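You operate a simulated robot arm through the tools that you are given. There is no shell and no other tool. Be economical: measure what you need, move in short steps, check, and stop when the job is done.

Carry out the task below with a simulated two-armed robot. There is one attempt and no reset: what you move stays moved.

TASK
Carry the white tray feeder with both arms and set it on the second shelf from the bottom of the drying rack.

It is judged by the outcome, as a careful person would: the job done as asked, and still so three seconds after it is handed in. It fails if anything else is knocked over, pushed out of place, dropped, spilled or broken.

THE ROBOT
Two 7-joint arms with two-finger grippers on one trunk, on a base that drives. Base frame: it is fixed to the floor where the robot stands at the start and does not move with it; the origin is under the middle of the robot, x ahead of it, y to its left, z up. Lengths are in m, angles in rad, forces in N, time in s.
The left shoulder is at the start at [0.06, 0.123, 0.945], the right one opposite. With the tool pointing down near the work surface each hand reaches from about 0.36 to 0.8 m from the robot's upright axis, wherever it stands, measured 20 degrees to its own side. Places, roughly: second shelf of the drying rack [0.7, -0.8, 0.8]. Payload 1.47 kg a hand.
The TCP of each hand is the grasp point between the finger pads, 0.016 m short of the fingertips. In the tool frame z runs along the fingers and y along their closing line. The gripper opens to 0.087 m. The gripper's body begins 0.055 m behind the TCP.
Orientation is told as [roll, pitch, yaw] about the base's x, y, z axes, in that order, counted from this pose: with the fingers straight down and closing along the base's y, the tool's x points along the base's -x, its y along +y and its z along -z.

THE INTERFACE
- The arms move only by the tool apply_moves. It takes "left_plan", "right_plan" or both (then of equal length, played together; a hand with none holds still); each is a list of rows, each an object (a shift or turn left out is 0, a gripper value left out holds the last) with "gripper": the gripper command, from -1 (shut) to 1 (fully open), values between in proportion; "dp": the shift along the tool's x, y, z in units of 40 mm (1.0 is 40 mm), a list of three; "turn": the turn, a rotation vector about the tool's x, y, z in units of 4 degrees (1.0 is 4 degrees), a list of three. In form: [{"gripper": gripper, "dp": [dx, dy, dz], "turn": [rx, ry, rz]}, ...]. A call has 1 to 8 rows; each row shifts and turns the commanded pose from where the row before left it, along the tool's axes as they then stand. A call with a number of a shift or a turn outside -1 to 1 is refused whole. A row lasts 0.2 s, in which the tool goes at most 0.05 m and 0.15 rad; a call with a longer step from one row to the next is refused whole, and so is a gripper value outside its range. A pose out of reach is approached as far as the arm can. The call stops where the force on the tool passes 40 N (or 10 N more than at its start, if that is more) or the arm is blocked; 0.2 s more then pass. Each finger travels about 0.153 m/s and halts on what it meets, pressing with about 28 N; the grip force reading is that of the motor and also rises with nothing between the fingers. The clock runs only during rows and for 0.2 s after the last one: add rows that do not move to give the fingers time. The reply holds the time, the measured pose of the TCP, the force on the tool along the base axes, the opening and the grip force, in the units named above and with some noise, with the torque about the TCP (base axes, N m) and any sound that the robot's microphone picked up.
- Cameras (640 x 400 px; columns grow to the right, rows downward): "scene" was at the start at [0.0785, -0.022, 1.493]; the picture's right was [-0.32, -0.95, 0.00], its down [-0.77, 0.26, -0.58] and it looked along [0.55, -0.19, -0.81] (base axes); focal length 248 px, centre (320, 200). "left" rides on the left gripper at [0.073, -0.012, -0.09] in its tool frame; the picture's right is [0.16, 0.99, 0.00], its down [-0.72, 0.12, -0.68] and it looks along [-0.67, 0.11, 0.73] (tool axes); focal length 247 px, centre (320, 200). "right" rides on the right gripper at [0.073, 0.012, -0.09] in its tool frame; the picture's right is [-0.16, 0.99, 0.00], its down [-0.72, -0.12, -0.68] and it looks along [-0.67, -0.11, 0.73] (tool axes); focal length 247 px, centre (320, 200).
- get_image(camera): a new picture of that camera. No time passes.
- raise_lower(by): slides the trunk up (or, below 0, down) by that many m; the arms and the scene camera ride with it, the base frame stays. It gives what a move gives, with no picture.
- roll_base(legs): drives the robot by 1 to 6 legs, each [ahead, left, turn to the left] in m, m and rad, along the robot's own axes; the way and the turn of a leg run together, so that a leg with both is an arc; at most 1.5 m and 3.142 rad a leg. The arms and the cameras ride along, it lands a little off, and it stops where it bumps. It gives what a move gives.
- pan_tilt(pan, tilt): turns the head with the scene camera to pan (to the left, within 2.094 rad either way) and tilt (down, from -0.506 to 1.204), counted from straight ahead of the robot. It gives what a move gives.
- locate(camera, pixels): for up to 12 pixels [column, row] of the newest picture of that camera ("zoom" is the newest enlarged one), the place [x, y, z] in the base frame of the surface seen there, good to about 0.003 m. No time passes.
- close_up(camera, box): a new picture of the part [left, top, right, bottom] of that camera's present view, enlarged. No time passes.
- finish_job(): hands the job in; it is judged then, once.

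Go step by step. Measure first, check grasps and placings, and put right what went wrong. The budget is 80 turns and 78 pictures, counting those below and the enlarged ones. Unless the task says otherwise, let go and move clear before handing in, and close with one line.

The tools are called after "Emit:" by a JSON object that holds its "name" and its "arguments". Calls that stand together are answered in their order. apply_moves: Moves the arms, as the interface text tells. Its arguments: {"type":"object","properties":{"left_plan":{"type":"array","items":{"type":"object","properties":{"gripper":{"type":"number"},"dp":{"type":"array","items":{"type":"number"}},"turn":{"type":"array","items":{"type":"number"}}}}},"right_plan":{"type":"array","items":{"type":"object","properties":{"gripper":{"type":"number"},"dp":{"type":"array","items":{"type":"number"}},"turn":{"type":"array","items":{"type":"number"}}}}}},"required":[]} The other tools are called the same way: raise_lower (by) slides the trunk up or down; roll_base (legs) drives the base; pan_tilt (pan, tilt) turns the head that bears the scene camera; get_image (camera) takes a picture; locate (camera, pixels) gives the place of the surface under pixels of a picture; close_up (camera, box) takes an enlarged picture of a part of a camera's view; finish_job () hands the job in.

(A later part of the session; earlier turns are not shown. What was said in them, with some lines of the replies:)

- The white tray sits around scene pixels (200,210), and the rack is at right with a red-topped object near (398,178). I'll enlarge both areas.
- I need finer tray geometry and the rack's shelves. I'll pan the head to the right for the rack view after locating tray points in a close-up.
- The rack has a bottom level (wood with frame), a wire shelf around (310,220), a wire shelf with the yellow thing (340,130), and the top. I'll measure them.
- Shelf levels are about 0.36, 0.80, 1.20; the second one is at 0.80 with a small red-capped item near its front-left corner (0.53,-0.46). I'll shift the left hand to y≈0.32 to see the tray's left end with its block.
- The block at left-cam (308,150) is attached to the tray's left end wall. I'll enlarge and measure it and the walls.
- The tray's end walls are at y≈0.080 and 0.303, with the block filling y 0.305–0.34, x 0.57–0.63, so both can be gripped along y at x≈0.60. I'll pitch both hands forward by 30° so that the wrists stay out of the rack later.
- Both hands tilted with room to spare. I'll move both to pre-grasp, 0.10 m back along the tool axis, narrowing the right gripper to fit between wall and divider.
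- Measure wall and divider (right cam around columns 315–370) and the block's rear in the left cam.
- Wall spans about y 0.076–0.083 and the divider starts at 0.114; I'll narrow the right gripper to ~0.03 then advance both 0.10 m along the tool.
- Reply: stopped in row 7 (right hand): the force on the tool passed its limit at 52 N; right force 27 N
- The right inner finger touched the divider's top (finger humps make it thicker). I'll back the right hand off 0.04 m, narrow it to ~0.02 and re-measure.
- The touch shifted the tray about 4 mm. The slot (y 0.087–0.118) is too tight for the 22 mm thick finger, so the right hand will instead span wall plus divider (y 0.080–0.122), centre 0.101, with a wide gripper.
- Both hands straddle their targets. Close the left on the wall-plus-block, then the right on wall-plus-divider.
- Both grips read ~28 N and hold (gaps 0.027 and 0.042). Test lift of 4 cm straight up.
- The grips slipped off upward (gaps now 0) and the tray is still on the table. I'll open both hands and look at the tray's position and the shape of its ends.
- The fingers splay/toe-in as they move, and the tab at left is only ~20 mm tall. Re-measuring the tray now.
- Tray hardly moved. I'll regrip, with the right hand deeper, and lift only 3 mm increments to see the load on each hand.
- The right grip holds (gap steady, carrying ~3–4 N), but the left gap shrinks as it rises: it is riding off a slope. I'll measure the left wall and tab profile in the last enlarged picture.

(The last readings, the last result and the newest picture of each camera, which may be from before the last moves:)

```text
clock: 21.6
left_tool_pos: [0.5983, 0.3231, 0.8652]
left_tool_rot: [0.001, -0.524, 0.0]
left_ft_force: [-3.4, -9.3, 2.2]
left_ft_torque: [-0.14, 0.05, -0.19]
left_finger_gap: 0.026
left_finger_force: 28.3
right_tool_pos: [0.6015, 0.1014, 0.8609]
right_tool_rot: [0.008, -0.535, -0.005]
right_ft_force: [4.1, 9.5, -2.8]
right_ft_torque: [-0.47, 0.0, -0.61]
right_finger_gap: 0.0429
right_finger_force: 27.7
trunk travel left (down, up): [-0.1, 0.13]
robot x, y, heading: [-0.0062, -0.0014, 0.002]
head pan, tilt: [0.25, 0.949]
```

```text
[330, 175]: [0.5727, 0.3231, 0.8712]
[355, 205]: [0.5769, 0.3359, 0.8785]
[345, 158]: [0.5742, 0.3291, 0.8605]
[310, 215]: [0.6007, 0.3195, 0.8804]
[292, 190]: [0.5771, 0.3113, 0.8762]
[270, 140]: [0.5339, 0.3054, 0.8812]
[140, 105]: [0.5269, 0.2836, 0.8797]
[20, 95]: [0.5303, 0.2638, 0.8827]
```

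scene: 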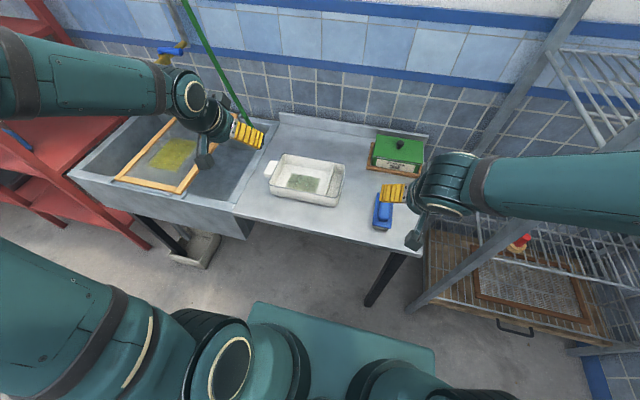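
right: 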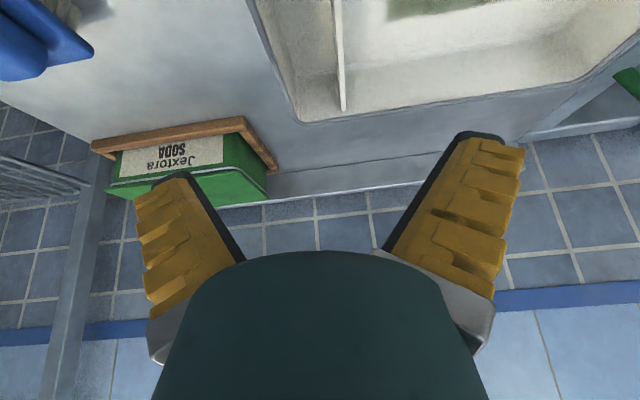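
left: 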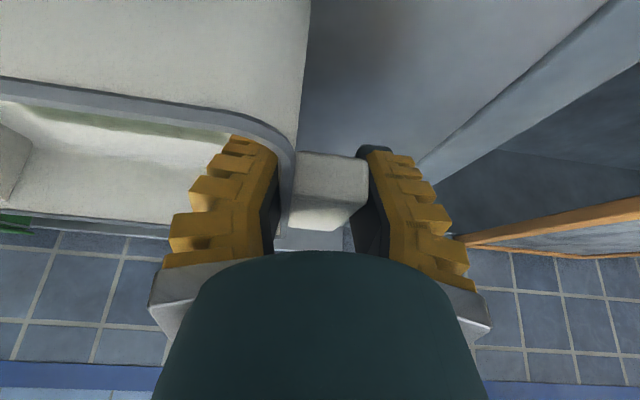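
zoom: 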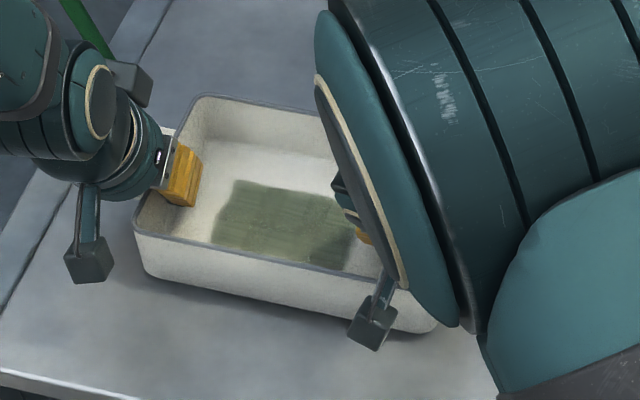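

The rim reads ~0.881 and the tab ~0.879, about 4 mm up, so the tray is lifting after all. Continue slowly and watch.

Emit:
{"name": "apply_moves", "arguments": {"left_plan": [{"dp": [-0.0375, 0, -0.065]}, {"dp": [-0.0375, 0, -0.065]}, {}], "right_plan": [{"dp": [-0.0375, 0, -0.065]}, {"dp": [-0.0375, 0, -0.065]}, {}]}}

Emit:
{"name": "get_image", "arguments": {"camera": "left"}}

Emit:
{"name": "get_image", "arguments": {"camera": "right"}}

```text
clock: 22.4
left_tool_pos: [0.5994, 0.3235, 0.8723]
left_tool_rot: [0.0, -0.524, 0.001]
left_ft_force: [-2.5, -11.0, 0.9]
left_ft_torque: [-0.23, 0.12, -0.21]
left_finger_gap: 0.026
left_finger_force: 28.0
right_tool_pos: [0.6015, 0.1012, 0.8658]
right_tool_rot: [0.008, -0.535, -0.005]
right_ft_force: [3.0, 10.8, -2.6]
right_ft_torque: [-0.33, -0.1, -0.53]
right_finger_gap: 0.043
right_finger_force: 28.2
trunk travel left (down, up): [-0.1, 0.13]
robot x, y, heading: [-0.0006, 0.0009, 0.002]
head pan, tilt: [0.25, 0.949]
```

```text
45 pictures are left
```

left: 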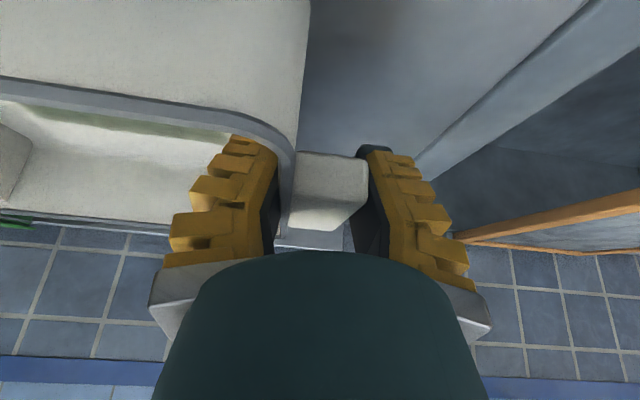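

```text
44 pictures are left
```

right: 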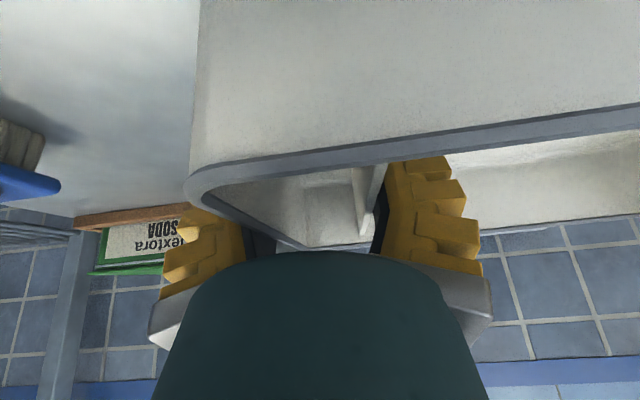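

The tray stays fixed in both hands, about 1 cm up. The hands pull ±11 N against each other in y, so I'll bring them 3 mm closer while rising gently.

Emit:
{"name": "apply_moves", "arguments": {"left_plan": [{"dp": [0, -0.04, 0]}, {}], "right_plan": [{"dp": [0, 0.035, 0]}, {}]}}

Emit:
{"name": "apply_moves", "arguments": {"left_plan": [{"dp": [-0.0375, 0, -0.065]}, {"dp": [-0.0375, 0, -0.065]}, {"dp": [-0.0375, 0, -0.065]}, {"dp": [-0.0375, 0, -0.065]}, {}], "right_plan": [{"dp": [-0.0375, 0, -0.065]}, {"dp": [-0.0375, 0, -0.065]}, {"dp": [-0.0375, 0, -0.065]}, {"dp": [-0.0375, 0, -0.065]}, {}]}}

```text
clock: 23.0
left_tool_pos: [0.5999, 0.3229, 0.8711]
left_tool_rot: [0.0, -0.524, -0.001]
left_ft_force: [-1.3, -1.5, -0.6]
left_ft_torque: [-0.08, 0.07, -0.29]
left_finger_gap: 0.0256
left_finger_force: 28.1
right_tool_pos: [0.6016, 0.1011, 0.8666]
right_tool_rot: [0.007, -0.535, -0.005]
right_ft_force: [0.9, 2.3, 0.3]
right_ft_torque: [0.29, -0.1, 0.22]
right_finger_gap: 0.0427
right_finger_force: 27.9
trunk travel left (down, up): [-0.1, 0.13]
robot x, y, heading: [-0.0042, -0.0004, 0.009]
head pan, tilt: [0.25, 0.949]
```

```text
clock: 24.2
left_tool_pos: [0.5983, 0.3216, 0.8844]
left_tool_rot: [-0.001, -0.524, 0.002]
left_ft_force: [-0.4, 6.3, -1.4]
left_ft_torque: [-0.07, -0.18, -0.16]
left_finger_gap: 0.0257
left_finger_force: 28.3
right_tool_pos: [0.6004, 0.1012, 0.8774]
right_tool_rot: [0.008, -0.532, -0.007]
right_ft_force: [0.8, -5.7, 0.3]
right_ft_torque: [0.25, 0.16, -0.04]
right_finger_gap: 0.0426
right_finger_force: 28.0
trunk travel left (down, up): [-0.1, 0.13]
robot x, y, heading: [-0.0007, -0.0014, -0.004]
head pan, tilt: [0.25, 0.949]
```

Holding well. Relax by about 1 mm and continue rising.

Emit:
{"name": "apply_moves", "arguments": {"left_plan": [{"dp": [0, 0.013, 0]}, {"dp": [-0.0625, 0, -0.108]}, {"dp": [-0.0625, 0, -0.108]}, {"dp": [-0.0625, 0, -0.108]}, {"dp": [-0.0625, 0, -0.108]}, {"dp": [-0.0625, 0, -0.108]}, {"dp": [-0.0625, 0, -0.108]}, {}], "right_plan": [{"dp": [0, -0.013, 0]}, {"dp": [-0.0625, 0, -0.108]}, {"dp": [-0.0625, 0, -0.108]}, {"dp": [-0.0625, 0, -0.108]}, {"dp": [-0.0625, 0, -0.108]}, {"dp": [-0.0625, 0, -0.108]}, {"dp": [-0.0625, 0, -0.108]}, {}]}}

Emit:
{"name": "get_image", "arguments": {"camera": "scene"}}

```text
clock: 26.0
left_tool_pos: [0.5992, 0.3223, 0.9135]
left_tool_rot: [0.0, -0.523, 0.0]
left_ft_force: [-2.6, 4.8, -0.8]
left_ft_torque: [-0.05, 0.1, -0.16]
left_finger_gap: 0.0261
left_finger_force: 27.7
right_tool_pos: [0.5998, 0.1013, 0.9076]
right_tool_rot: [0.009, -0.534, -0.007]
right_ft_force: [2.4, -4.4, -0.8]
right_ft_torque: [0.0, -0.11, -0.45]
right_finger_gap: 0.0425
right_finger_force: 28.2
trunk travel left (down, up): [-0.1, 0.13]
robot x, y, heading: [-0.0007, -0.0047, 0.0]
head pan, tilt: [0.25, 0.949]
```

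```text
43 pictures are left
```

scene: 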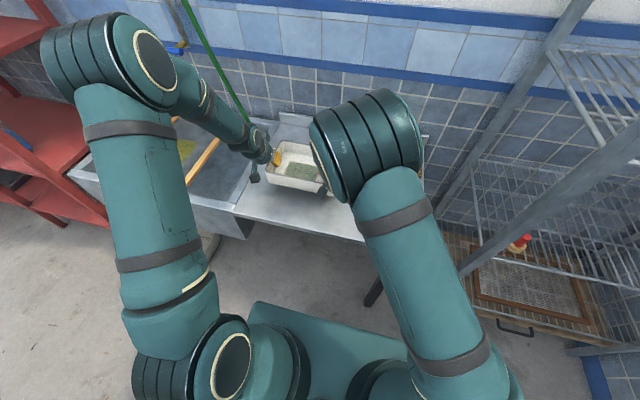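

The tray is ~5 cm up and held steadily. I'll raise the trunk 3 cm and look behind before backing up.

Emit:
{"name": "raise_lower", "arguments": {"by": 0.03}}

Emit:
{"name": "pan_tilt", "arguments": {"pan": -2.09, "tilt": 0.7}}

Emit:
{"name": "get_image", "arguments": {"camera": "scene"}}

Emit:
{"name": "pan_tilt", "arguments": {"pan": 2.09, "tilt": 0.7}}

Emit:
{"name": "get_image", "arguments": {"camera": "scene"}}

```text
clock: 26.8
left_tool_pos: [0.5989, 0.3208, 0.942]
left_tool_rot: [0.001, -0.524, 0.0]
left_ft_force: [-2.3, 4.7, -1.0]
left_ft_torque: [0.01, 0.03, -0.15]
left_finger_gap: 0.0264
left_finger_force: 27.9
right_tool_pos: [0.6003, 0.1007, 0.9362]
right_tool_rot: [0.009, -0.536, -0.005]
right_ft_force: [2.5, -3.5, -0.3]
right_ft_torque: [0.08, -0.01, -0.43]
right_finger_gap: 0.0426
right_finger_force: 28.2
trunk travel left (down, up): [-0.13, 0.1]
robot x, y, heading: [0.0019, -0.0038, -0.002]
head pan, tilt: [0.25, 0.949]
```

```text
clock: 28.9
left_tool_pos: [0.6007, 0.3218, 0.9442]
left_tool_rot: [0.0, -0.523, 0.0]
left_ft_force: [-1.3, 4.1, -0.3]
left_ft_torque: [-0.08, -0.03, -0.13]
left_finger_gap: 0.0257
left_finger_force: 27.6
right_tool_pos: [0.6003, 0.1007, 0.9372]
right_tool_rot: [0.008, -0.535, -0.006]
right_ft_force: [1.8, -3.1, -1.2]
right_ft_torque: [-0.01, 0.04, -0.12]
right_finger_gap: 0.0425
right_finger_force: 28.1
trunk travel left (down, up): [-0.13, 0.1]
robot x, y, heading: [-0.0023, -0.0011, 0.001]
head pan, tilt: [-2.089, 0.7]
```

```text
42 pictures are left
```

scene: 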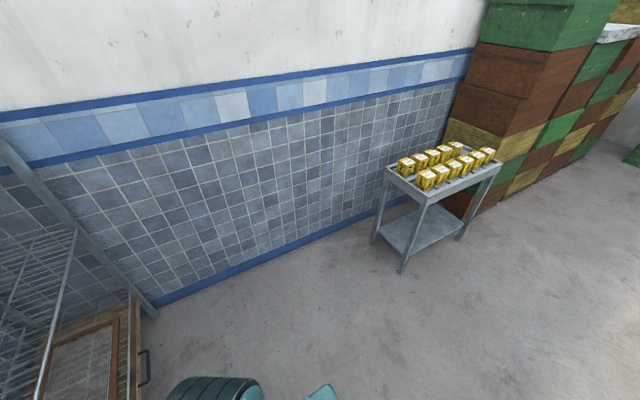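

```text
clock: 32.3
left_tool_pos: [0.599, 0.3231, 0.9439]
left_tool_rot: [0.0, -0.524, 0.0]
left_ft_force: [-1.2, 3.6, 0.2]
left_ft_torque: [-0.06, 0.02, -0.13]
left_finger_gap: 0.0258
left_finger_force: 28.2
right_tool_pos: [0.6017, 0.102, 0.9367]
right_tool_rot: [0.008, -0.535, -0.005]
right_ft_force: [0.9, -3.4, -1.8]
right_ft_torque: [0.05, 0.0, -0.19]
right_finger_gap: 0.0424
right_finger_force: 28.2
trunk travel left (down, up): [-0.13, 0.1]
robot x, y, heading: [-0.0004, 0.0032, -0.002]
head pan, tilt: [2.089, 0.7]
```

```text
41 pictures are left
```

scene: 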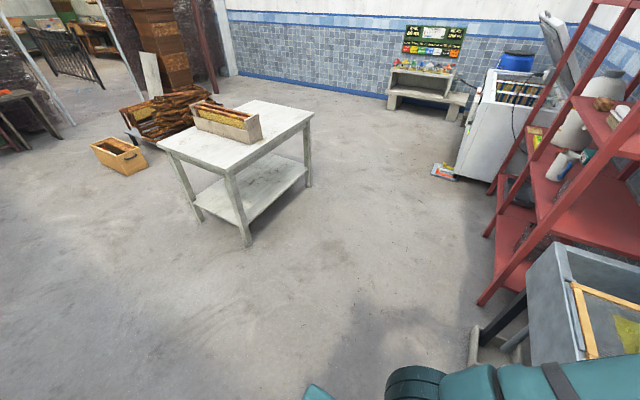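

Floor behind is clear for half a metre. Back up 0.35 m, then look at the rack.

Emit:
{"name": "roll_base", "arguments": {"legs": [[-0.35, 0, 0]]}}

Emit:
{"name": "pan_tilt", "arguments": {"pan": -0.55, "tilt": 0.75}}

Emit:
{"name": "get_image", "arguments": {"camera": "scene"}}

```text
clock: 34.6
left_tool_pos: [0.25, 0.3219, 0.944]
left_tool_rot: [0.0, -0.525, 0.002]
left_ft_force: [-1.2, 3.5, -0.3]
left_ft_torque: [-0.03, -0.05, -0.1]
left_finger_gap: 0.0259
left_finger_force: 27.8
right_tool_pos: [0.251, 0.1013, 0.9382]
right_tool_rot: [0.006, -0.534, -0.004]
right_ft_force: [0.7, -3.8, -0.8]
right_ft_torque: [0.07, 0.05, -0.13]
right_finger_gap: 0.0425
right_finger_force: 27.9
trunk travel left (down, up): [-0.13, 0.1]
robot x, y, heading: [-0.3498, -0.0004, 0.002]
head pan, tilt: [2.089, 0.7]
```

```text
clock: 37.0
left_tool_pos: [0.2511, 0.3224, 0.9427]
left_tool_rot: [-0.001, -0.523, 0.0]
left_ft_force: [-2.1, -1.1, 0.2]
left_ft_torque: [-0.04, 0.01, -0.09]
left_finger_gap: 0.0259
left_finger_force: 27.7
right_tool_pos: [0.2529, 0.1013, 0.9374]
right_tool_rot: [0.006, -0.534, -0.004]
right_ft_force: [1.2, 0.2, -1.1]
right_ft_torque: [0.05, -0.03, -0.18]
right_finger_gap: 0.0424
right_finger_force: 28.1
trunk travel left (down, up): [-0.13, 0.1]
robot x, y, heading: [-0.3502, -0.0003, 0.002]
head pan, tilt: [-0.55, 0.75]
```

```text
40 pictures are left
```

scene: 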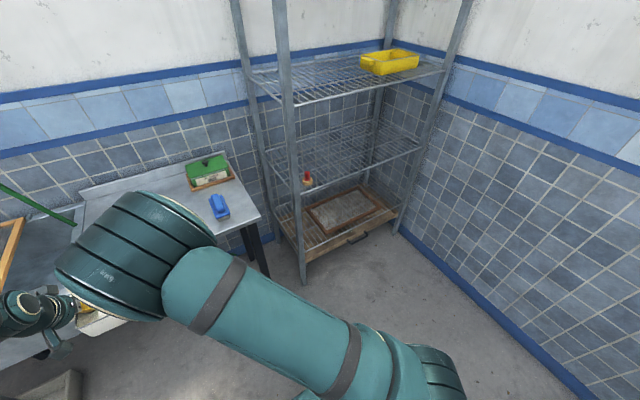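

Emit:
{"name": "close_up", "arguments": {"camera": "scene", "box": [230, 60, 460, 290]}}

Emit:
{"name": "locate", "arguments": {"camera": "scene", "pixels": [[293, 200], [308, 195], [308, 176], [415, 147], [409, 160], [393, 215], [400, 200], [440, 70], [295, 104], [355, 238], [360, 155], [345, 178]]}}

```text
1.74 times, centred on (345, 175) of scene
```

zoom: 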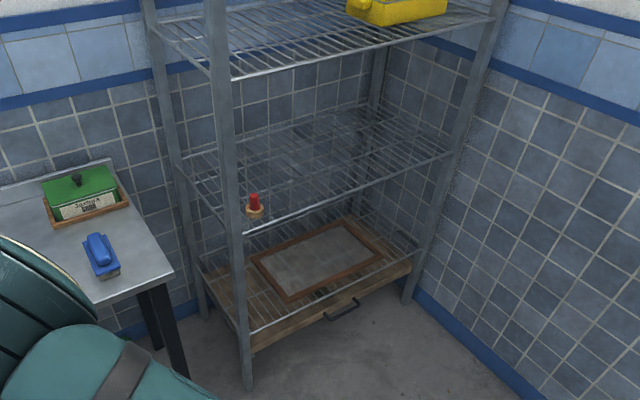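

```text
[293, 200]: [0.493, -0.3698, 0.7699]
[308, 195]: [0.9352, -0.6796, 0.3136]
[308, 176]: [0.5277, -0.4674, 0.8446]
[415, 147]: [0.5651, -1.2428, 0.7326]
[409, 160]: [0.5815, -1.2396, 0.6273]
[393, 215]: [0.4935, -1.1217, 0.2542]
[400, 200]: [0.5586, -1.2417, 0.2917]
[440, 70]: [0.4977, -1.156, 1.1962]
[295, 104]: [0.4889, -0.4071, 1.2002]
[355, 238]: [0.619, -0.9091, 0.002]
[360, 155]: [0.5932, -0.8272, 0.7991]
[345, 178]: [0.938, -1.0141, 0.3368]
```

Rack spans y −0.37…−1.17, front x≈0.49, second shelf z≈0.80, red-capped item at (0.53,−0.47). I'll shift the tray to the robot's centre with both arms together, gently.

Emit:
{"name": "apply_moves", "arguments": {"left_plan": [{"dp": [0, -0.2, 0]}, {"dp": [0, -0.34, 0]}, {"dp": [0, -0.34, 0]}, {"dp": [0, -0.34, 0]}, {"dp": [0, -0.34, 0]}, {"dp": [0, -0.34, 0]}, {"dp": [0, -0.34, 0]}, {"dp": [0, -0.2, 0]}], "right_plan": [{"dp": [0, -0.2, 0]}, {"dp": [0, -0.34, 0]}, {"dp": [0, -0.34, 0]}, {"dp": [0, -0.34, 0]}, {"dp": [0, -0.34, 0]}, {"dp": [0, -0.34, 0]}, {"dp": [0, -0.34, 0]}, {"dp": [0, -0.2, 0]}]}}

Emit:
{"name": "apply_moves", "arguments": {"left_plan": [{"dp": [0, -0.2, 0]}, {"dp": [0, -0.34, 0]}, {"dp": [0, -0.34, 0]}, {"dp": [0, -0.34, 0]}, {"dp": [0, -0.34, 0]}, {"dp": [0, -0.34, 0]}, {"dp": [0, -0.34, 0]}, {"dp": [0, -0.2, 0]}], "right_plan": [{"dp": [0, -0.2, 0]}, {"dp": [0, -0.34, 0]}, {"dp": [0, -0.34, 0]}, {"dp": [0, -0.34, 0]}, {"dp": [0, -0.34, 0]}, {"dp": [0, -0.34, 0]}, {"dp": [0, -0.34, 0]}, {"dp": [0, -0.2, 0]}]}}

Emit:
{"name": "get_image", "arguments": {"camera": "left"}}

Emit:
{"name": "get_image", "arguments": {"camera": "right"}}

Emit:
{"name": "pan_tilt", "arguments": {"pan": -0.3, "tilt": 0.8}}

Emit:
{"name": "get_image", "arguments": {"camera": "scene"}}

```text
clock: 38.8
left_tool_pos: [0.2511, 0.2233, 0.9438]
left_tool_rot: [0.001, -0.522, 0.0]
left_ft_force: [-1.2, 1.0, -1.9]
left_ft_torque: [0.07, 0.08, -0.14]
left_finger_gap: 0.0259
left_finger_force: 28.3
right_tool_pos: [0.252, 0.0036, 0.9366]
right_tool_rot: [0.01, -0.534, -0.005]
right_ft_force: [2.3, -1.4, 1.8]
right_ft_torque: [0.46, 0.01, -0.16]
right_finger_gap: 0.0422
right_finger_force: 27.7
trunk travel left (down, up): [-0.13, 0.1]
robot x, y, heading: [-0.348, -0.001, -0.0]
head pan, tilt: [-0.55, 0.75]
```

```text
clock: 40.6
left_tool_pos: [0.2499, 0.127, 0.9431]
left_tool_rot: [-0.001, -0.523, 0.001]
left_ft_force: [-1.5, -0.8, -2.0]
left_ft_torque: [0.04, -0.01, -0.2]
left_finger_gap: 0.026
left_finger_force: 28.2
right_tool_pos: [0.2517, -0.0944, 0.9364]
right_tool_rot: [0.007, -0.534, -0.005]
right_ft_force: [2.5, 2.1, 0.8]
right_ft_torque: [0.18, 0.01, -0.27]
right_finger_gap: 0.0427
right_finger_force: 28.2
trunk travel left (down, up): [-0.13, 0.1]
robot x, y, heading: [-0.3467, -0.0028, -0.001]
head pan, tilt: [-0.55, 0.75]
```

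```text
38 pictures are left
```

left: 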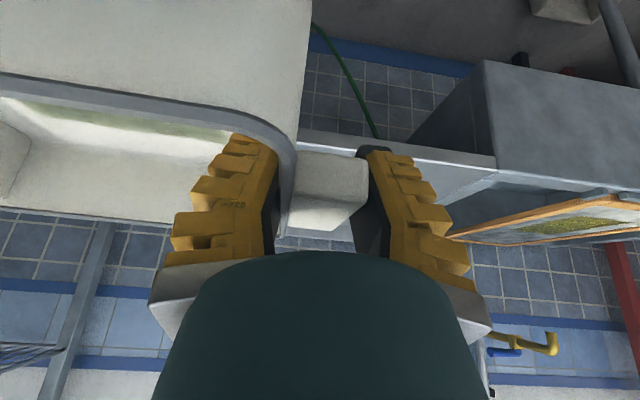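

```text
37 pictures are left
```

right: 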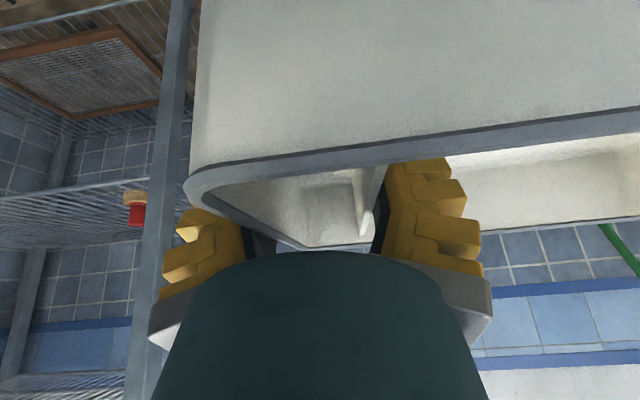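

```text
clock: 41.3
left_tool_pos: [0.2511, 0.1271, 0.944]
left_tool_rot: [0.0, -0.525, 0.0]
left_ft_force: [-2.2, -1.5, -1.4]
left_ft_torque: [-0.04, -0.02, -0.13]
left_finger_gap: 0.0262
left_finger_force: 27.6
right_tool_pos: [0.2518, -0.0932, 0.9365]
right_tool_rot: [0.008, -0.532, -0.006]
right_ft_force: [0.4, 0.6, 0.0]
right_ft_torque: [0.09, 0.06, -0.25]
right_finger_gap: 0.0426
right_finger_force: 27.9
trunk travel left (down, up): [-0.13, 0.1]
robot x, y, heading: [-0.3496, 0.003, 0.001]
head pan, tilt: [-0.3, 0.799]
```

```text
36 pictures are left
```

scene: 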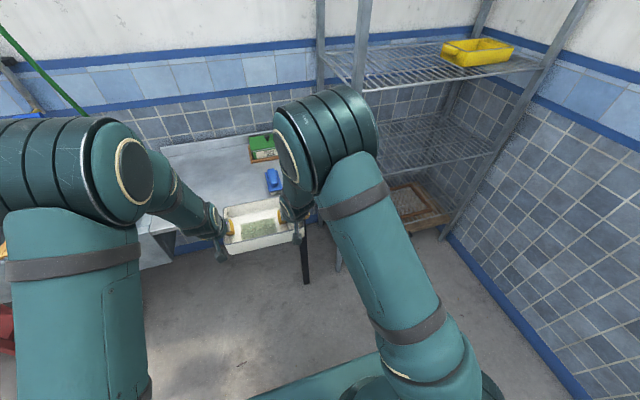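

Tray is centred and steady. I'll check the right arm's widest points, then strafe right.

Emit:
{"name": "locate", "arguments": {"camera": "scene", "pixels": [[375, 140], [380, 185], [340, 100], [480, 380], [430, 300], [300, 130], [20, 150], [140, 180], [500, 390]]}}

Emit:
{"name": "roll_base", "arguments": {"legs": [[0, -0.4, 0]]}}

```text
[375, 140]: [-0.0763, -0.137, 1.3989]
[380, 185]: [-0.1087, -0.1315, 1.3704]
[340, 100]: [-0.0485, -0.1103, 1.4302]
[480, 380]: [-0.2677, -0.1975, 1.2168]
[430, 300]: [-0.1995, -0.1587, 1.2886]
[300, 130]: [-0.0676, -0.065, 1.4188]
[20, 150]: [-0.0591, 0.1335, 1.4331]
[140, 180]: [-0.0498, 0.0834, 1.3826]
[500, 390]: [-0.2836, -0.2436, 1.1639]
```

```text
clock: 45.4
left_tool_pos: [0.2499, -0.2752, 0.9439]
left_tool_rot: [-0.001, -0.524, -0.005]
left_ft_force: [-0.8, 0.2, -1.5]
left_ft_torque: [-0.01, 0.03, -0.1]
left_finger_gap: 0.026
left_finger_force: 28.2
right_tool_pos: [0.2507, -0.497, 0.9362]
right_tool_rot: [0.006, -0.533, -0.009]
right_ft_force: [1.6, -0.2, -0.6]
right_ft_torque: [0.08, -0.03, -0.18]
right_finger_gap: 0.0426
right_finger_force: 28.2
trunk travel left (down, up): [-0.13, 0.1]
robot x, y, heading: [-0.3504, -0.3999, -0.005]
head pan, tilt: [-0.3, 0.799]
```

Everything steady. Strafe the remaining 0.38 m and check the view of the rack.

Emit:
{"name": "roll_base", "arguments": {"legs": [[0, -0.38, 0.005]]}}

Emit:
{"name": "pan_tilt", "arguments": {"pan": 0.0, "tilt": 0.75}}

Emit:
{"name": "get_image", "arguments": {"camera": "scene"}}

```text
clock: 49.3
left_tool_pos: [0.2483, -0.6526, 0.9431]
left_tool_rot: [0.0, -0.525, 0.001]
left_ft_force: [-1.4, -0.1, -2.0]
left_ft_torque: [0.0, 0.01, -0.12]
left_finger_gap: 0.0258
left_finger_force: 27.4
right_tool_pos: [0.2495, -0.8733, 0.936]
right_tool_rot: [0.006, -0.533, -0.004]
right_ft_force: [1.8, 0.6, -0.4]
right_ft_torque: [0.12, 0.01, -0.17]
right_finger_gap: 0.0422
right_finger_force: 28.0
trunk travel left (down, up): [-0.13, 0.1]
robot x, y, heading: [-0.3463, -0.7807, 0.002]
head pan, tilt: [-0.3, 0.799]
```

```text
clock: 50.1
left_tool_pos: [0.2497, -0.6528, 0.9428]
left_tool_rot: [0.0, -0.523, 0.002]
left_ft_force: [-0.9, -0.9, -0.9]
left_ft_torque: [-0.01, -0.06, -0.09]
left_finger_gap: 0.0261
left_finger_force: 27.5
right_tool_pos: [0.2511, -0.8735, 0.9367]
right_tool_rot: [0.006, -0.533, -0.004]
right_ft_force: [0.7, 0.7, -1.2]
right_ft_torque: [0.04, 0.09, -0.12]
right_finger_gap: 0.0424
right_finger_force: 28.1
trunk travel left (down, up): [-0.13, 0.1]
robot x, y, heading: [-0.3496, -0.784, -0.003]
head pan, tilt: [0.0, 0.75]
```

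```text
35 pictures are left
```

scene: 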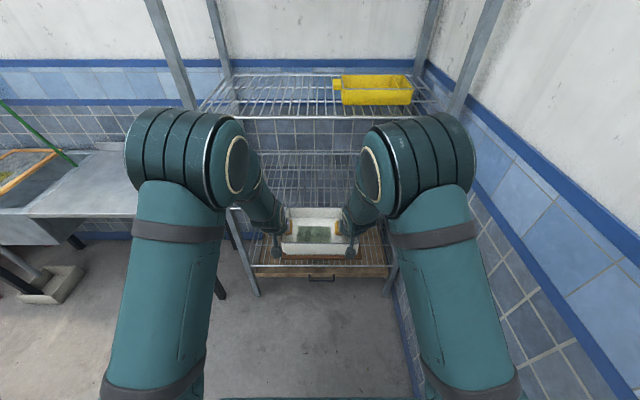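

Aligned with the bay. Lower the trunk 6 cm so tray bottom is ~0.84 (4 cm above the shelf), then drive in part way.

Emit:
{"name": "raise_lower", "arguments": {"by": -0.06}}

Emit:
{"name": "roll_base", "arguments": {"legs": [[0.2, 0, 0.002]]}}

Emit:
{"name": "get_image", "arguments": {"camera": "scene"}}

Emit:
{"name": "get_image", "arguments": {"camera": "left"}}

Emit:
{"name": "get_image", "arguments": {"camera": "right"}}

```text
clock: 51.1
left_tool_pos: [0.2495, -0.6529, 0.8835]
left_tool_rot: [-0.001, -0.523, 0.0]
left_ft_force: [-0.9, -1.1, -0.5]
left_ft_torque: [-0.01, 0.03, -0.07]
left_finger_gap: 0.0259
left_finger_force: 28.1
right_tool_pos: [0.2509, -0.8743, 0.8776]
right_tool_rot: [0.007, -0.534, -0.003]
right_ft_force: [0.9, -0.3, 0.2]
right_ft_torque: [0.04, 0.0, -0.18]
right_finger_gap: 0.0424
right_finger_force: 27.9
trunk travel left (down, up): [-0.07, 0.16]
robot x, y, heading: [-0.3472, -0.784, 0.002]
head pan, tilt: [0.0, 0.75]
```

```text
clock: 52.7
left_tool_pos: [0.4494, -0.6512, 0.8832]
left_tool_rot: [0.001, -0.523, 0.005]
left_ft_force: [-0.7, -0.3, -1.7]
left_ft_torque: [0.02, 0.06, -0.11]
left_finger_gap: 0.0261
left_finger_force: 27.7
right_tool_pos: [0.4507, -0.8712, 0.8747]
right_tool_rot: [0.006, -0.533, -0.001]
right_ft_force: [1.4, 0.4, -0.6]
right_ft_torque: [0.09, -0.01, -0.19]
right_finger_gap: 0.0419
right_finger_force: 27.7
trunk travel left (down, up): [-0.07, 0.16]
robot x, y, heading: [-0.1498, -0.7781, 0.001]
head pan, tilt: [0.0, 0.75]
```

```text
34 pictures are left
```

scene: 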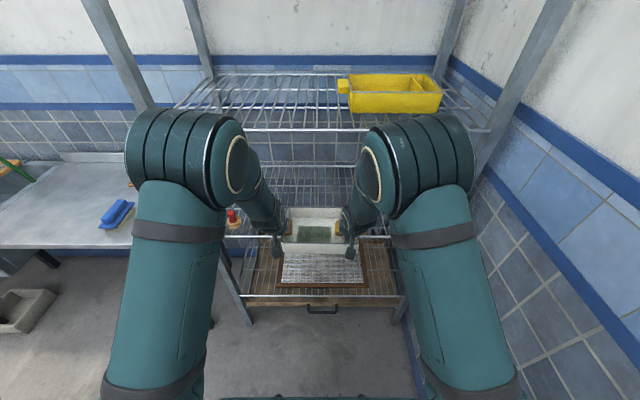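

```text
33 pictures are left
```

left: 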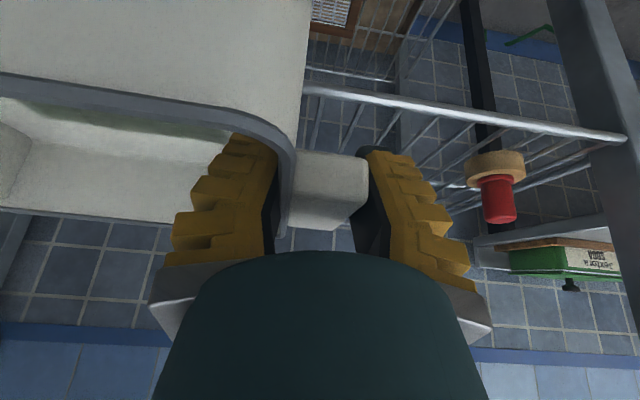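

```text
32 pictures are left
```

right: 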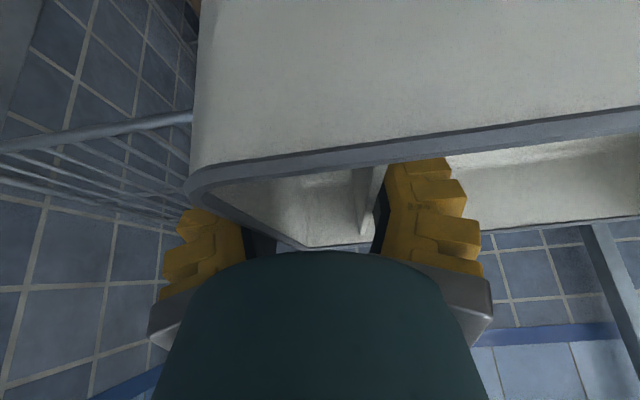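

The tray is above the shelf's front edge and clear of the red item. Drive forward 0.16 m more.

Emit:
{"name": "roll_base", "arguments": {"legs": [[0.16, 0, 0]]}}

Emit:
{"name": "get_image", "arguments": {"camera": "scene"}}

Emit:
{"name": "get_image", "arguments": {"camera": "left"}}

```text
clock: 54.2
left_tool_pos: [0.6072, -0.648, 0.8817]
left_tool_rot: [0.002, -0.517, 0.007]
left_ft_force: [-0.9, 0.4, -0.2]
left_ft_torque: [-0.01, 0.03, -0.05]
left_finger_gap: 0.0257
left_finger_force: 27.7
right_tool_pos: [0.6111, -0.8682, 0.8743]
right_tool_rot: [0.006, -0.529, 0.004]
right_ft_force: [0.8, 1.0, -0.6]
right_ft_torque: [-0.05, -0.02, -0.13]
right_finger_gap: 0.0425
right_finger_force: 26.9
trunk travel left (down, up): [-0.07, 0.16]
robot x, y, heading: [0.0099, -0.7784, 0.007]
head pan, tilt: [0.0, 0.75]
stopped in leg 1: the robot was blocked; the commanded pose is now the measured one
```

```text
31 pictures are left
```

scene: 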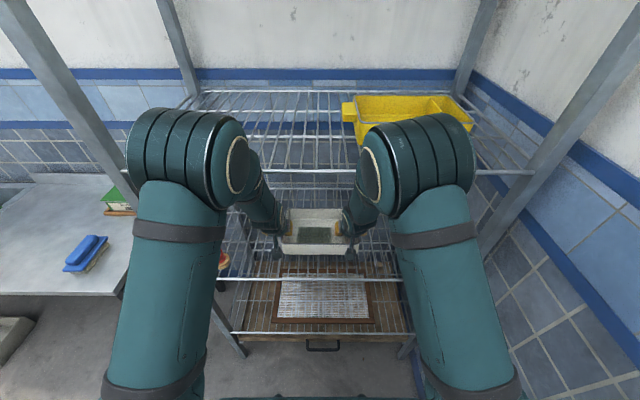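

```text
30 pictures are left
```

left: 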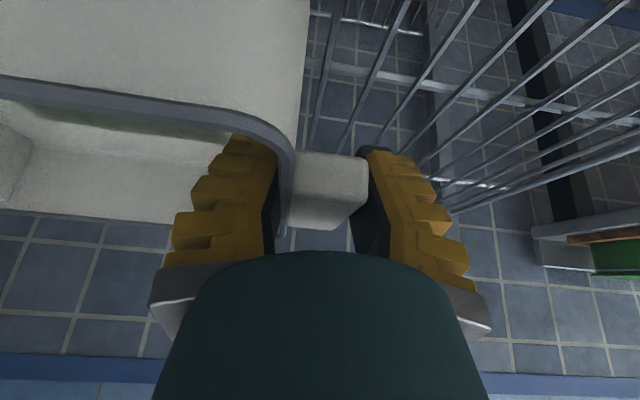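

The base was blocked just at the end, probably the left forearm or base touching. I'll back off 3 cm (the tray is still over the shelf) and check what was near.

Emit:
{"name": "roll_base", "arguments": {"legs": [[-0.03, 0, 0]]}}

Emit:
{"name": "close_up", "arguments": {"camera": "scene", "box": [180, 80, 440, 370]}}

Emit:
{"name": "get_image", "arguments": {"camera": "scene"}}

```text
clock: 55.1
left_tool_pos: [0.5772, -0.6481, 0.8817]
left_tool_rot: [0.0, -0.519, 0.008]
left_ft_force: [-2.4, -0.6, 0.0]
left_ft_torque: [-0.05, 0.02, -0.04]
left_finger_gap: 0.026
left_finger_force: 28.3
right_tool_pos: [0.5809, -0.8707, 0.8755]
right_tool_rot: [0.006, -0.532, 0.004]
right_ft_force: [1.1, 0.2, -0.6]
right_ft_torque: [-0.01, -0.02, -0.11]
right_finger_gap: 0.0422
right_finger_force: 27.7
trunk travel left (down, up): [-0.07, 0.16]
robot x, y, heading: [-0.0164, -0.7777, 0.007]
head pan, tilt: [0.0, 0.75]
```

```text
1.38 times, centred on (310, 225) of scene
```

zoom: 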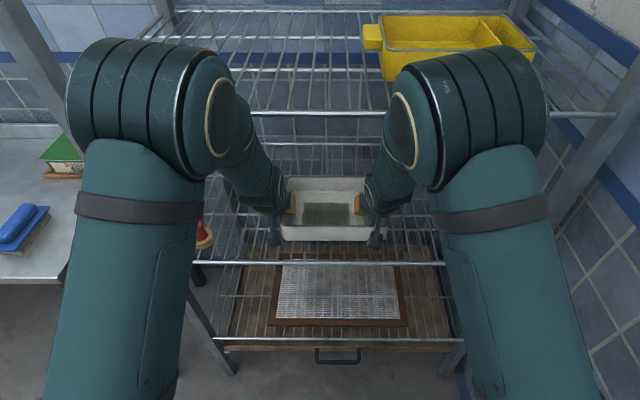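

```text
28 pictures are left
```

scene: 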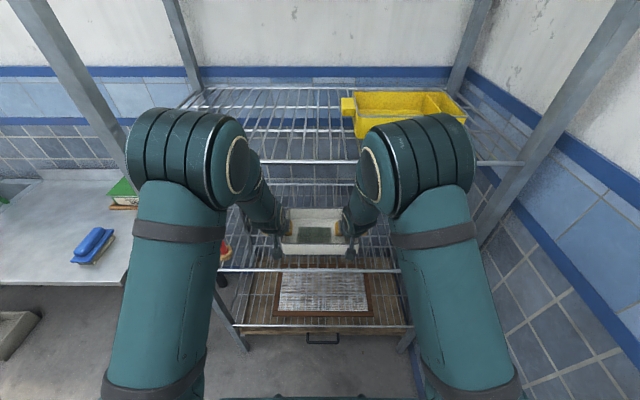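

Tray front edge is ~0.51, shelf front 0.49. Lower the trunk 2.5 cm (more room above the forearms), then nudge forward 2 cm.

Emit:
{"name": "raise_lower", "arguments": {"by": -0.025}}

Emit:
{"name": "roll_base", "arguments": {"legs": [[0.02, 0, -0.006]]}}

Emit:
{"name": "get_image", "arguments": {"camera": "left"}}

Emit:
{"name": "get_image", "arguments": {"camera": "right"}}

Emit:
{"name": "close_up", "arguments": {"camera": "scene", "box": [210, 180, 430, 310]}}

```text
clock: 55.8
left_tool_pos: [0.579, -0.6485, 0.8565]
left_tool_rot: [-0.001, -0.518, 0.008]
left_ft_force: [-1.3, 0.7, 0.0]
left_ft_torque: [-0.03, -0.02, 0.0]
left_finger_gap: 0.0257
left_finger_force: 27.6
right_tool_pos: [0.5817, -0.8696, 0.8491]
right_tool_rot: [0.005, -0.53, 0.004]
right_ft_force: [0.7, 0.2, -0.2]
right_ft_torque: [0.0, 0.07, -0.14]
right_finger_gap: 0.0425
right_finger_force: 28.4
trunk travel left (down, up): [-0.045, 0.185]
robot x, y, heading: [-0.0217, -0.7793, 0.008]
head pan, tilt: [0.0, 0.75]
```

```text
clock: 56.6
left_tool_pos: [0.6008, -0.6519, 0.8564]
left_tool_rot: [-0.001, -0.516, 0.002]
left_ft_force: [-0.1, -1.5, -1.6]
left_ft_torque: [-0.01, 0.02, -0.08]
left_finger_gap: 0.0257
left_finger_force: 27.6
right_tool_pos: [0.6024, -0.873, 0.849]
right_tool_rot: [0.006, -0.529, -0.002]
right_ft_force: [0.8, 0.5, -1.2]
right_ft_torque: [-0.01, -0.02, -0.11]
right_finger_gap: 0.0425
right_finger_force: 28.1
trunk travel left (down, up): [-0.045, 0.185]
robot x, y, heading: [0.0009, -0.7862, 0.002]
head pan, tilt: [0.0, 0.75]
```

```text
27 pictures are left
```

left: 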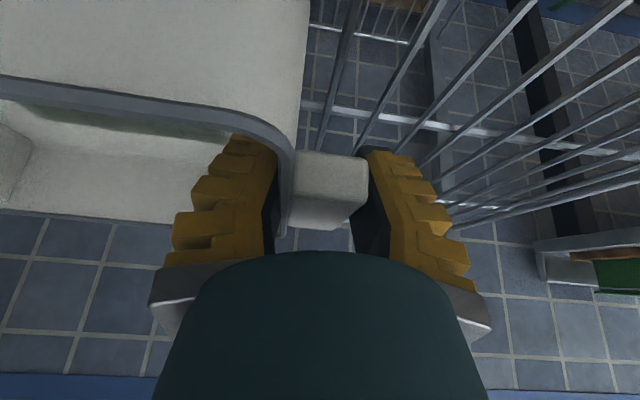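

```text
26 pictures are left
```

right: 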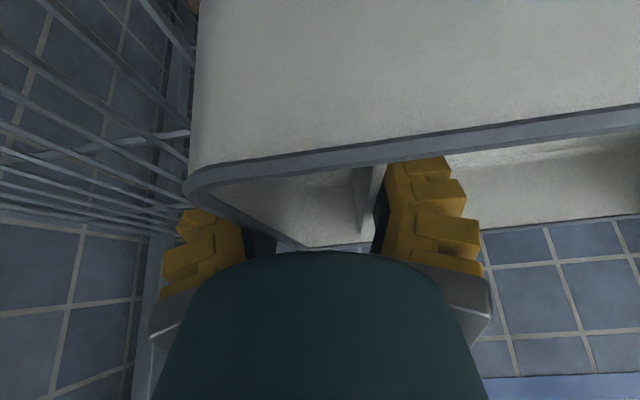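

```text
2.91 times, centred on (320, 245) of scene
```

zoom: 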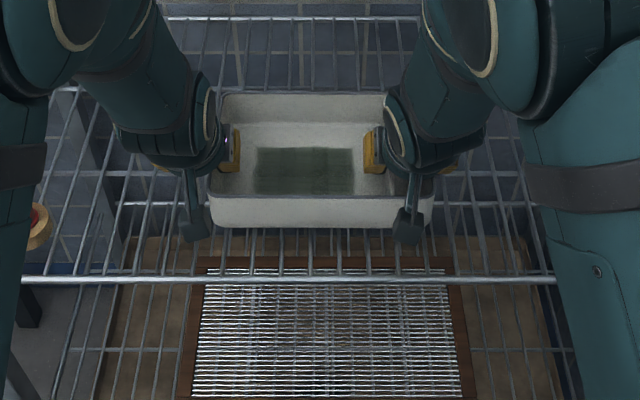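

Tray sits well inside the shelf. I'll measure its bottom edge and the shelf wires.

Emit:
{"name": "locate", "arguments": {"camera": "zoom", "pixels": [[250, 222], [320, 222], [380, 222], [250, 199], [370, 199], [310, 280], [183, 281], [480, 280], [36, 228], [310, 258], [150, 175]]}}

```text
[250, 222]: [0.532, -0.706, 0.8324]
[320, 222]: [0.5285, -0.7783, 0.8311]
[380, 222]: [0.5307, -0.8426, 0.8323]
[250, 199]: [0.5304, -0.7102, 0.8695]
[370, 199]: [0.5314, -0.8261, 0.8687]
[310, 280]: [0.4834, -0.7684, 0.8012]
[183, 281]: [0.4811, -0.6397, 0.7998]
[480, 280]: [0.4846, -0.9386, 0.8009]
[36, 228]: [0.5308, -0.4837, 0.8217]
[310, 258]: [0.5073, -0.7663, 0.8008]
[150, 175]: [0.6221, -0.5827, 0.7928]
```

Bottom is ~1.3 cm above the wires (0.80). Lower in small trunk steps, watching the force.

Emit:
{"name": "raise_lower", "arguments": {"by": -0.011}}

Emit:
{"name": "raise_lower", "arguments": {"by": -0.003}}

```text
clock: 57.2
left_tool_pos: [0.5977, -0.6519, 0.8458]
left_tool_rot: [0.0, -0.519, 0.003]
left_ft_force: [-1.4, 0.3, 0.0]
left_ft_torque: [-0.02, -0.01, -0.05]
left_finger_gap: 0.0259
left_finger_force: 28.1
right_tool_pos: [0.602, -0.8729, 0.8396]
right_tool_rot: [0.005, -0.531, -0.003]
right_ft_force: [1.1, 0.3, -0.5]
right_ft_torque: [0.04, 0.06, -0.15]
right_finger_gap: 0.042
right_finger_force: 28.0
trunk travel left (down, up): [-0.034, 0.196]
robot x, y, heading: [0.0054, -0.7785, -0.001]
head pan, tilt: [0.0, 0.75]
```

```text
clock: 57.7
left_tool_pos: [0.5986, -0.6533, 0.8421]
left_tool_rot: [0.001, -0.517, 0.003]
left_ft_force: [-0.7, -0.4, -1.0]
left_ft_torque: [-0.06, -0.05, -0.04]
left_finger_gap: 0.0259
left_finger_force: 28.1
right_tool_pos: [0.6024, -0.8732, 0.8357]
right_tool_rot: [0.006, -0.53, -0.004]
right_ft_force: [1.9, -0.3, -1.0]
right_ft_torque: [-0.01, -0.03, -0.1]
right_finger_gap: 0.0423
right_finger_force: 27.9
trunk travel left (down, up): [-0.031, 0.199]
robot x, y, heading: [0.0011, -0.7797, 0.003]
head pan, tilt: [0.0, 0.75]
```

Emit:
{"name": "raise_lower", "arguments": {"by": -0.002}}

Emit:
{"name": "raise_lower", "arguments": {"by": -0.002}}

Emit:
{"name": "close_up", "arguments": {"camera": "scene", "box": [210, 180, 430, 310]}}

```text
clock: 58.2
left_tool_pos: [0.5979, -0.651, 0.8416]
left_tool_rot: [0.002, -0.521, 0.003]
left_ft_force: [-0.8, 0.2, 4.7]
left_ft_torque: [-0.04, -0.06, -0.11]
left_finger_gap: 0.0258
left_finger_force: 27.8
right_tool_pos: [0.6012, -0.8744, 0.8344]
right_tool_rot: [0.008, -0.534, -0.005]
right_ft_force: [1.5, 0.1, -0.4]
right_ft_torque: [0.23, -0.49, -0.12]
right_finger_gap: 0.0422
right_finger_force: 27.7
trunk travel left (down, up): [-0.029, 0.201]
robot x, y, heading: [0.0033, -0.7817, 0.002]
head pan, tilt: [0.0, 0.75]
```

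```text
clock: 58.7
left_tool_pos: [0.5999, -0.6532, 0.8405]
left_tool_rot: [-0.002, -0.523, 0.002]
left_ft_force: [1.1, 1.6, 13.2]
left_ft_torque: [0.0, -0.4, 0.1]
left_finger_gap: 0.0275
left_finger_force: 28.0
right_tool_pos: [0.6001, -0.8735, 0.8343]
right_tool_rot: [0.007, -0.533, -0.003]
right_ft_force: [1.6, -0.3, 6.6]
right_ft_torque: [0.33, -0.53, -0.16]
right_finger_gap: 0.0422
right_finger_force: 28.0
trunk travel left (down, up): [-0.027, 0.203]
robot x, y, heading: [-0.002, -0.7795, 0.004]
head pan, tilt: [0.0, 0.75]
```

```text
2.91 times, centred on (320, 245) of scene
```

zoom: 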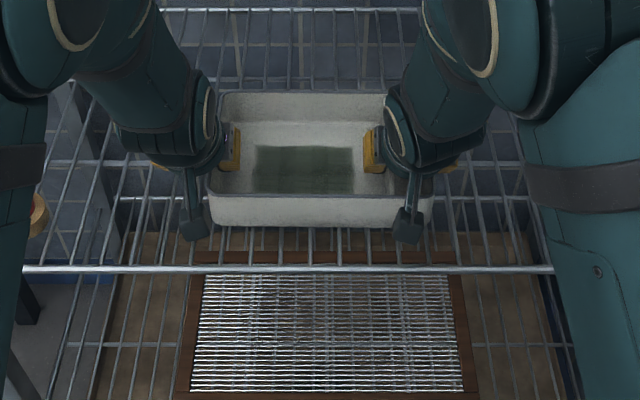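

Contact on both sides (13 N and 6.6 N up): the tray rests on the wires. Raise a hair to relieve, then open both.

Emit:
{"name": "raise_lower", "arguments": {"by": 0.0015}}

Emit:
{"name": "apply_moves", "arguments": {"left_plan": [{"gripper": -0.3}, {"gripper": 0.1}, {"gripper": 0.5}, {"gripper": 0.8}, {}], "right_plan": [{"gripper": 0.0}, {"gripper": 0.2}, {"gripper": 0.5}, {"gripper": 0.8}, {}]}}

Emit:
{"name": "get_image", "arguments": {"camera": "left"}}

Emit:
{"name": "get_image", "arguments": {"camera": "right"}}

```text
clock: 59.2
left_tool_pos: [0.5984, -0.6519, 0.8402]
left_tool_rot: [0.0, -0.518, 0.002]
left_ft_force: [3.1, 0.0, 12.0]
left_ft_torque: [-0.02, -0.51, 0.11]
left_finger_gap: 0.0267
left_finger_force: 27.9
right_tool_pos: [0.6018, -0.8727, 0.8352]
right_tool_rot: [0.005, -0.53, -0.003]
right_ft_force: [0.2, -0.2, 0.3]
right_ft_torque: [0.21, -0.73, -0.17]
right_finger_gap: 0.0426
right_finger_force: 28.3
trunk travel left (down, up): [-0.028, 0.201]
robot x, y, heading: [-0.0017, -0.7764, 0.002]
head pan, tilt: [0.0, 0.75]
```

```text
clock: 60.4
left_tool_pos: [0.5983, -0.6528, 0.8395]
left_tool_rot: [0.001, -0.518, 0.001]
left_ft_force: [-0.2, 0.6, 0.5]
left_ft_torque: [-0.02, 0.01, 0.0]
left_finger_gap: 0.0802
left_finger_force: 1.2
right_tool_pos: [0.6011, -0.8725, 0.833]
right_tool_rot: [0.005, -0.531, -0.004]
right_ft_force: [-0.1, -0.7, -0.8]
right_ft_torque: [0.02, -0.02, 0.0]
right_finger_gap: 0.0803
right_finger_force: 1.6
trunk travel left (down, up): [-0.028, 0.201]
robot x, y, heading: [0.0011, -0.7767, 0.001]
head pan, tilt: [0.0, 0.75]
```

```text
23 pictures are left
```

left: 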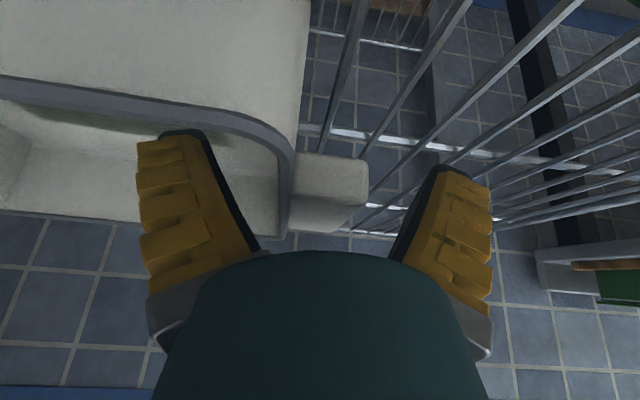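

```text
22 pictures are left
```

right: 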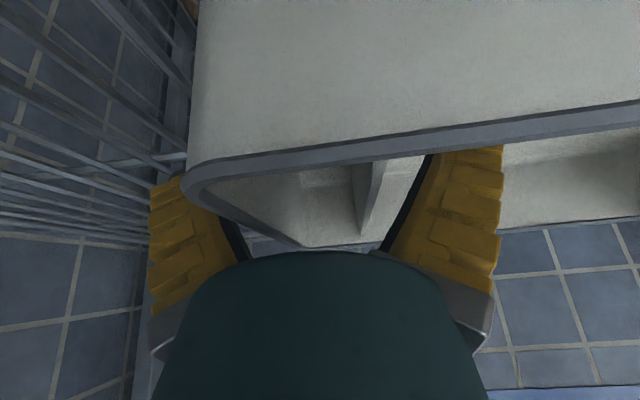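

Both released cleanly. Withdraw along the tool axis 9 cm, then drive back.

Emit:
{"name": "apply_moves", "arguments": {"left_plan": [{"dp": [0, 0, -0.3]}, {"dp": [0, 0, -0.4]}, {"dp": [0, 0, -0.5]}, {"dp": [0, 0, -0.5]}, {"dp": [0, 0, -0.5]}, {}], "right_plan": [{"dp": [0, 0, -0.3]}, {"dp": [0, 0, -0.4]}, {"dp": [0, 0, -0.5]}, {"dp": [0, 0, -0.5]}, {"dp": [0, 0, -0.5]}, {}]}}

Emit:
{"name": "roll_base", "arguments": {"legs": [[-0.3, 0, 0]]}}

Emit:
{"name": "get_image", "arguments": {"camera": "scene"}}

Emit:
{"name": "get_image", "arguments": {"camera": "left"}}

Emit:
{"name": "close_up", "arguments": {"camera": "scene", "box": [220, 130, 400, 300]}}

```text
clock: 61.8
left_tool_pos: [0.5554, -0.6511, 0.9148]
left_tool_rot: [0.0, -0.517, 0.001]
left_ft_force: [0.1, -0.1, 0.1]
left_ft_torque: [-0.01, 0.02, 0.01]
left_finger_gap: 0.0805
left_finger_force: 1.2
right_tool_pos: [0.5565, -0.872, 0.9108]
right_tool_rot: [0.004, -0.529, -0.002]
right_ft_force: [0.0, 0.0, -0.7]
right_ft_torque: [-0.01, -0.01, -0.01]
right_finger_gap: 0.0802
right_finger_force: 1.1
trunk travel left (down, up): [-0.028, 0.201]
robot x, y, heading: [0.0011, -0.7758, 0.006]
head pan, tilt: [0.0, 0.75]
```

```text
clock: 63.9
left_tool_pos: [0.259, -0.6521, 0.9163]
left_tool_rot: [0.001, -0.518, 0.001]
left_ft_force: [-0.1, 0.0, 0.4]
left_ft_torque: [-0.02, -0.01, 0.02]
left_finger_gap: 0.0803
left_finger_force: 1.6
right_tool_pos: [0.2609, -0.8734, 0.911]
right_tool_rot: [0.005, -0.529, -0.001]
right_ft_force: [-0.6, 0.2, -0.1]
right_ft_torque: [0.01, 0.01, -0.01]
right_finger_gap: 0.0802
right_finger_force: 1.3
trunk travel left (down, up): [-0.028, 0.201]
robot x, y, heading: [-0.2962, -0.7759, 0.002]
head pan, tilt: [0.0, 0.75]
```

```text
21 pictures are left
```

scene: 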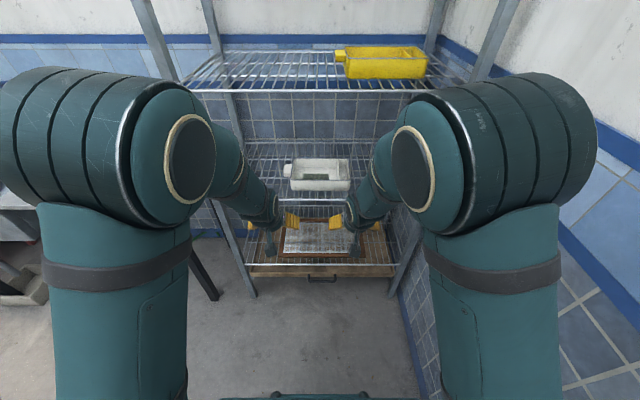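

```text
20 pictures are left
```

left: 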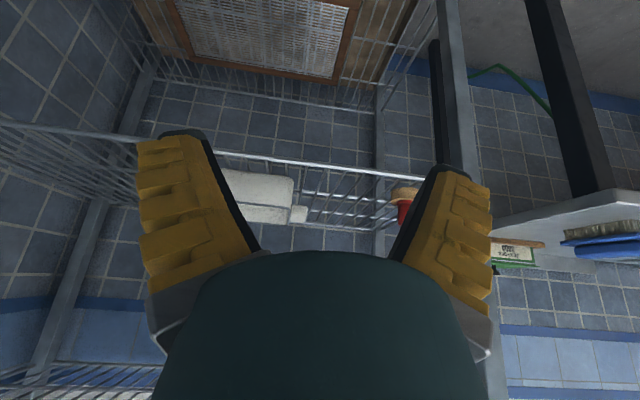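

```text
2.35 times, centred on (310, 215) of scene
```

zoom: 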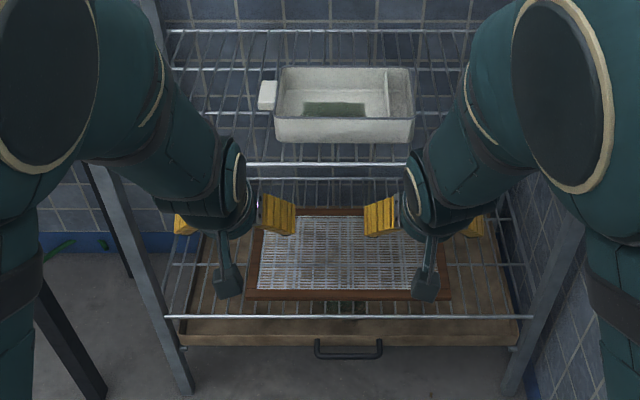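

The tray sits on the second shelf and the red-capped item still stands at left-cam (405,195). A quick check of levelness and of the rack's post position.

Emit:
{"name": "locate", "arguments": {"camera": "zoom", "pixels": [[277, 118], [412, 118], [282, 70], [408, 70], [340, 140], [265, 95], [340, 164], [340, 118]]}}

Emit:
{"name": "locate", "arguments": {"camera": "left", "pixels": [[405, 190], [404, 210], [460, 120]]}}

```text
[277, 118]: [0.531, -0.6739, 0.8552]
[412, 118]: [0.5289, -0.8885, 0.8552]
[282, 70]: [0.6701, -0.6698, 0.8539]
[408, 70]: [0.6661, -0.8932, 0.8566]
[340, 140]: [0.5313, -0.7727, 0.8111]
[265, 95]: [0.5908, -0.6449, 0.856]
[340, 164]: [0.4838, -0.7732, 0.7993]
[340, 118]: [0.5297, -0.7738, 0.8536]
```

```text
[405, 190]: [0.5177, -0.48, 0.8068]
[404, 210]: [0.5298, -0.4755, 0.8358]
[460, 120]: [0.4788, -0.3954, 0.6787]
```

The tray is level (rim at 0.855 on all four sides) and fully on the second shelf, and both hands are clear. I'll hand the job in.

Emit:
{"name": "finish_job", "arguments": {}}

```text
The job is handed in.
```

The white tray feeder is on the second shelf from the bottom of the drying rack, level and released, with both arms clear. While driving in, the base was blocked once and I backed off. What it touched is unconfirmed, but nothing in the later pictures looked moved or knocked over.
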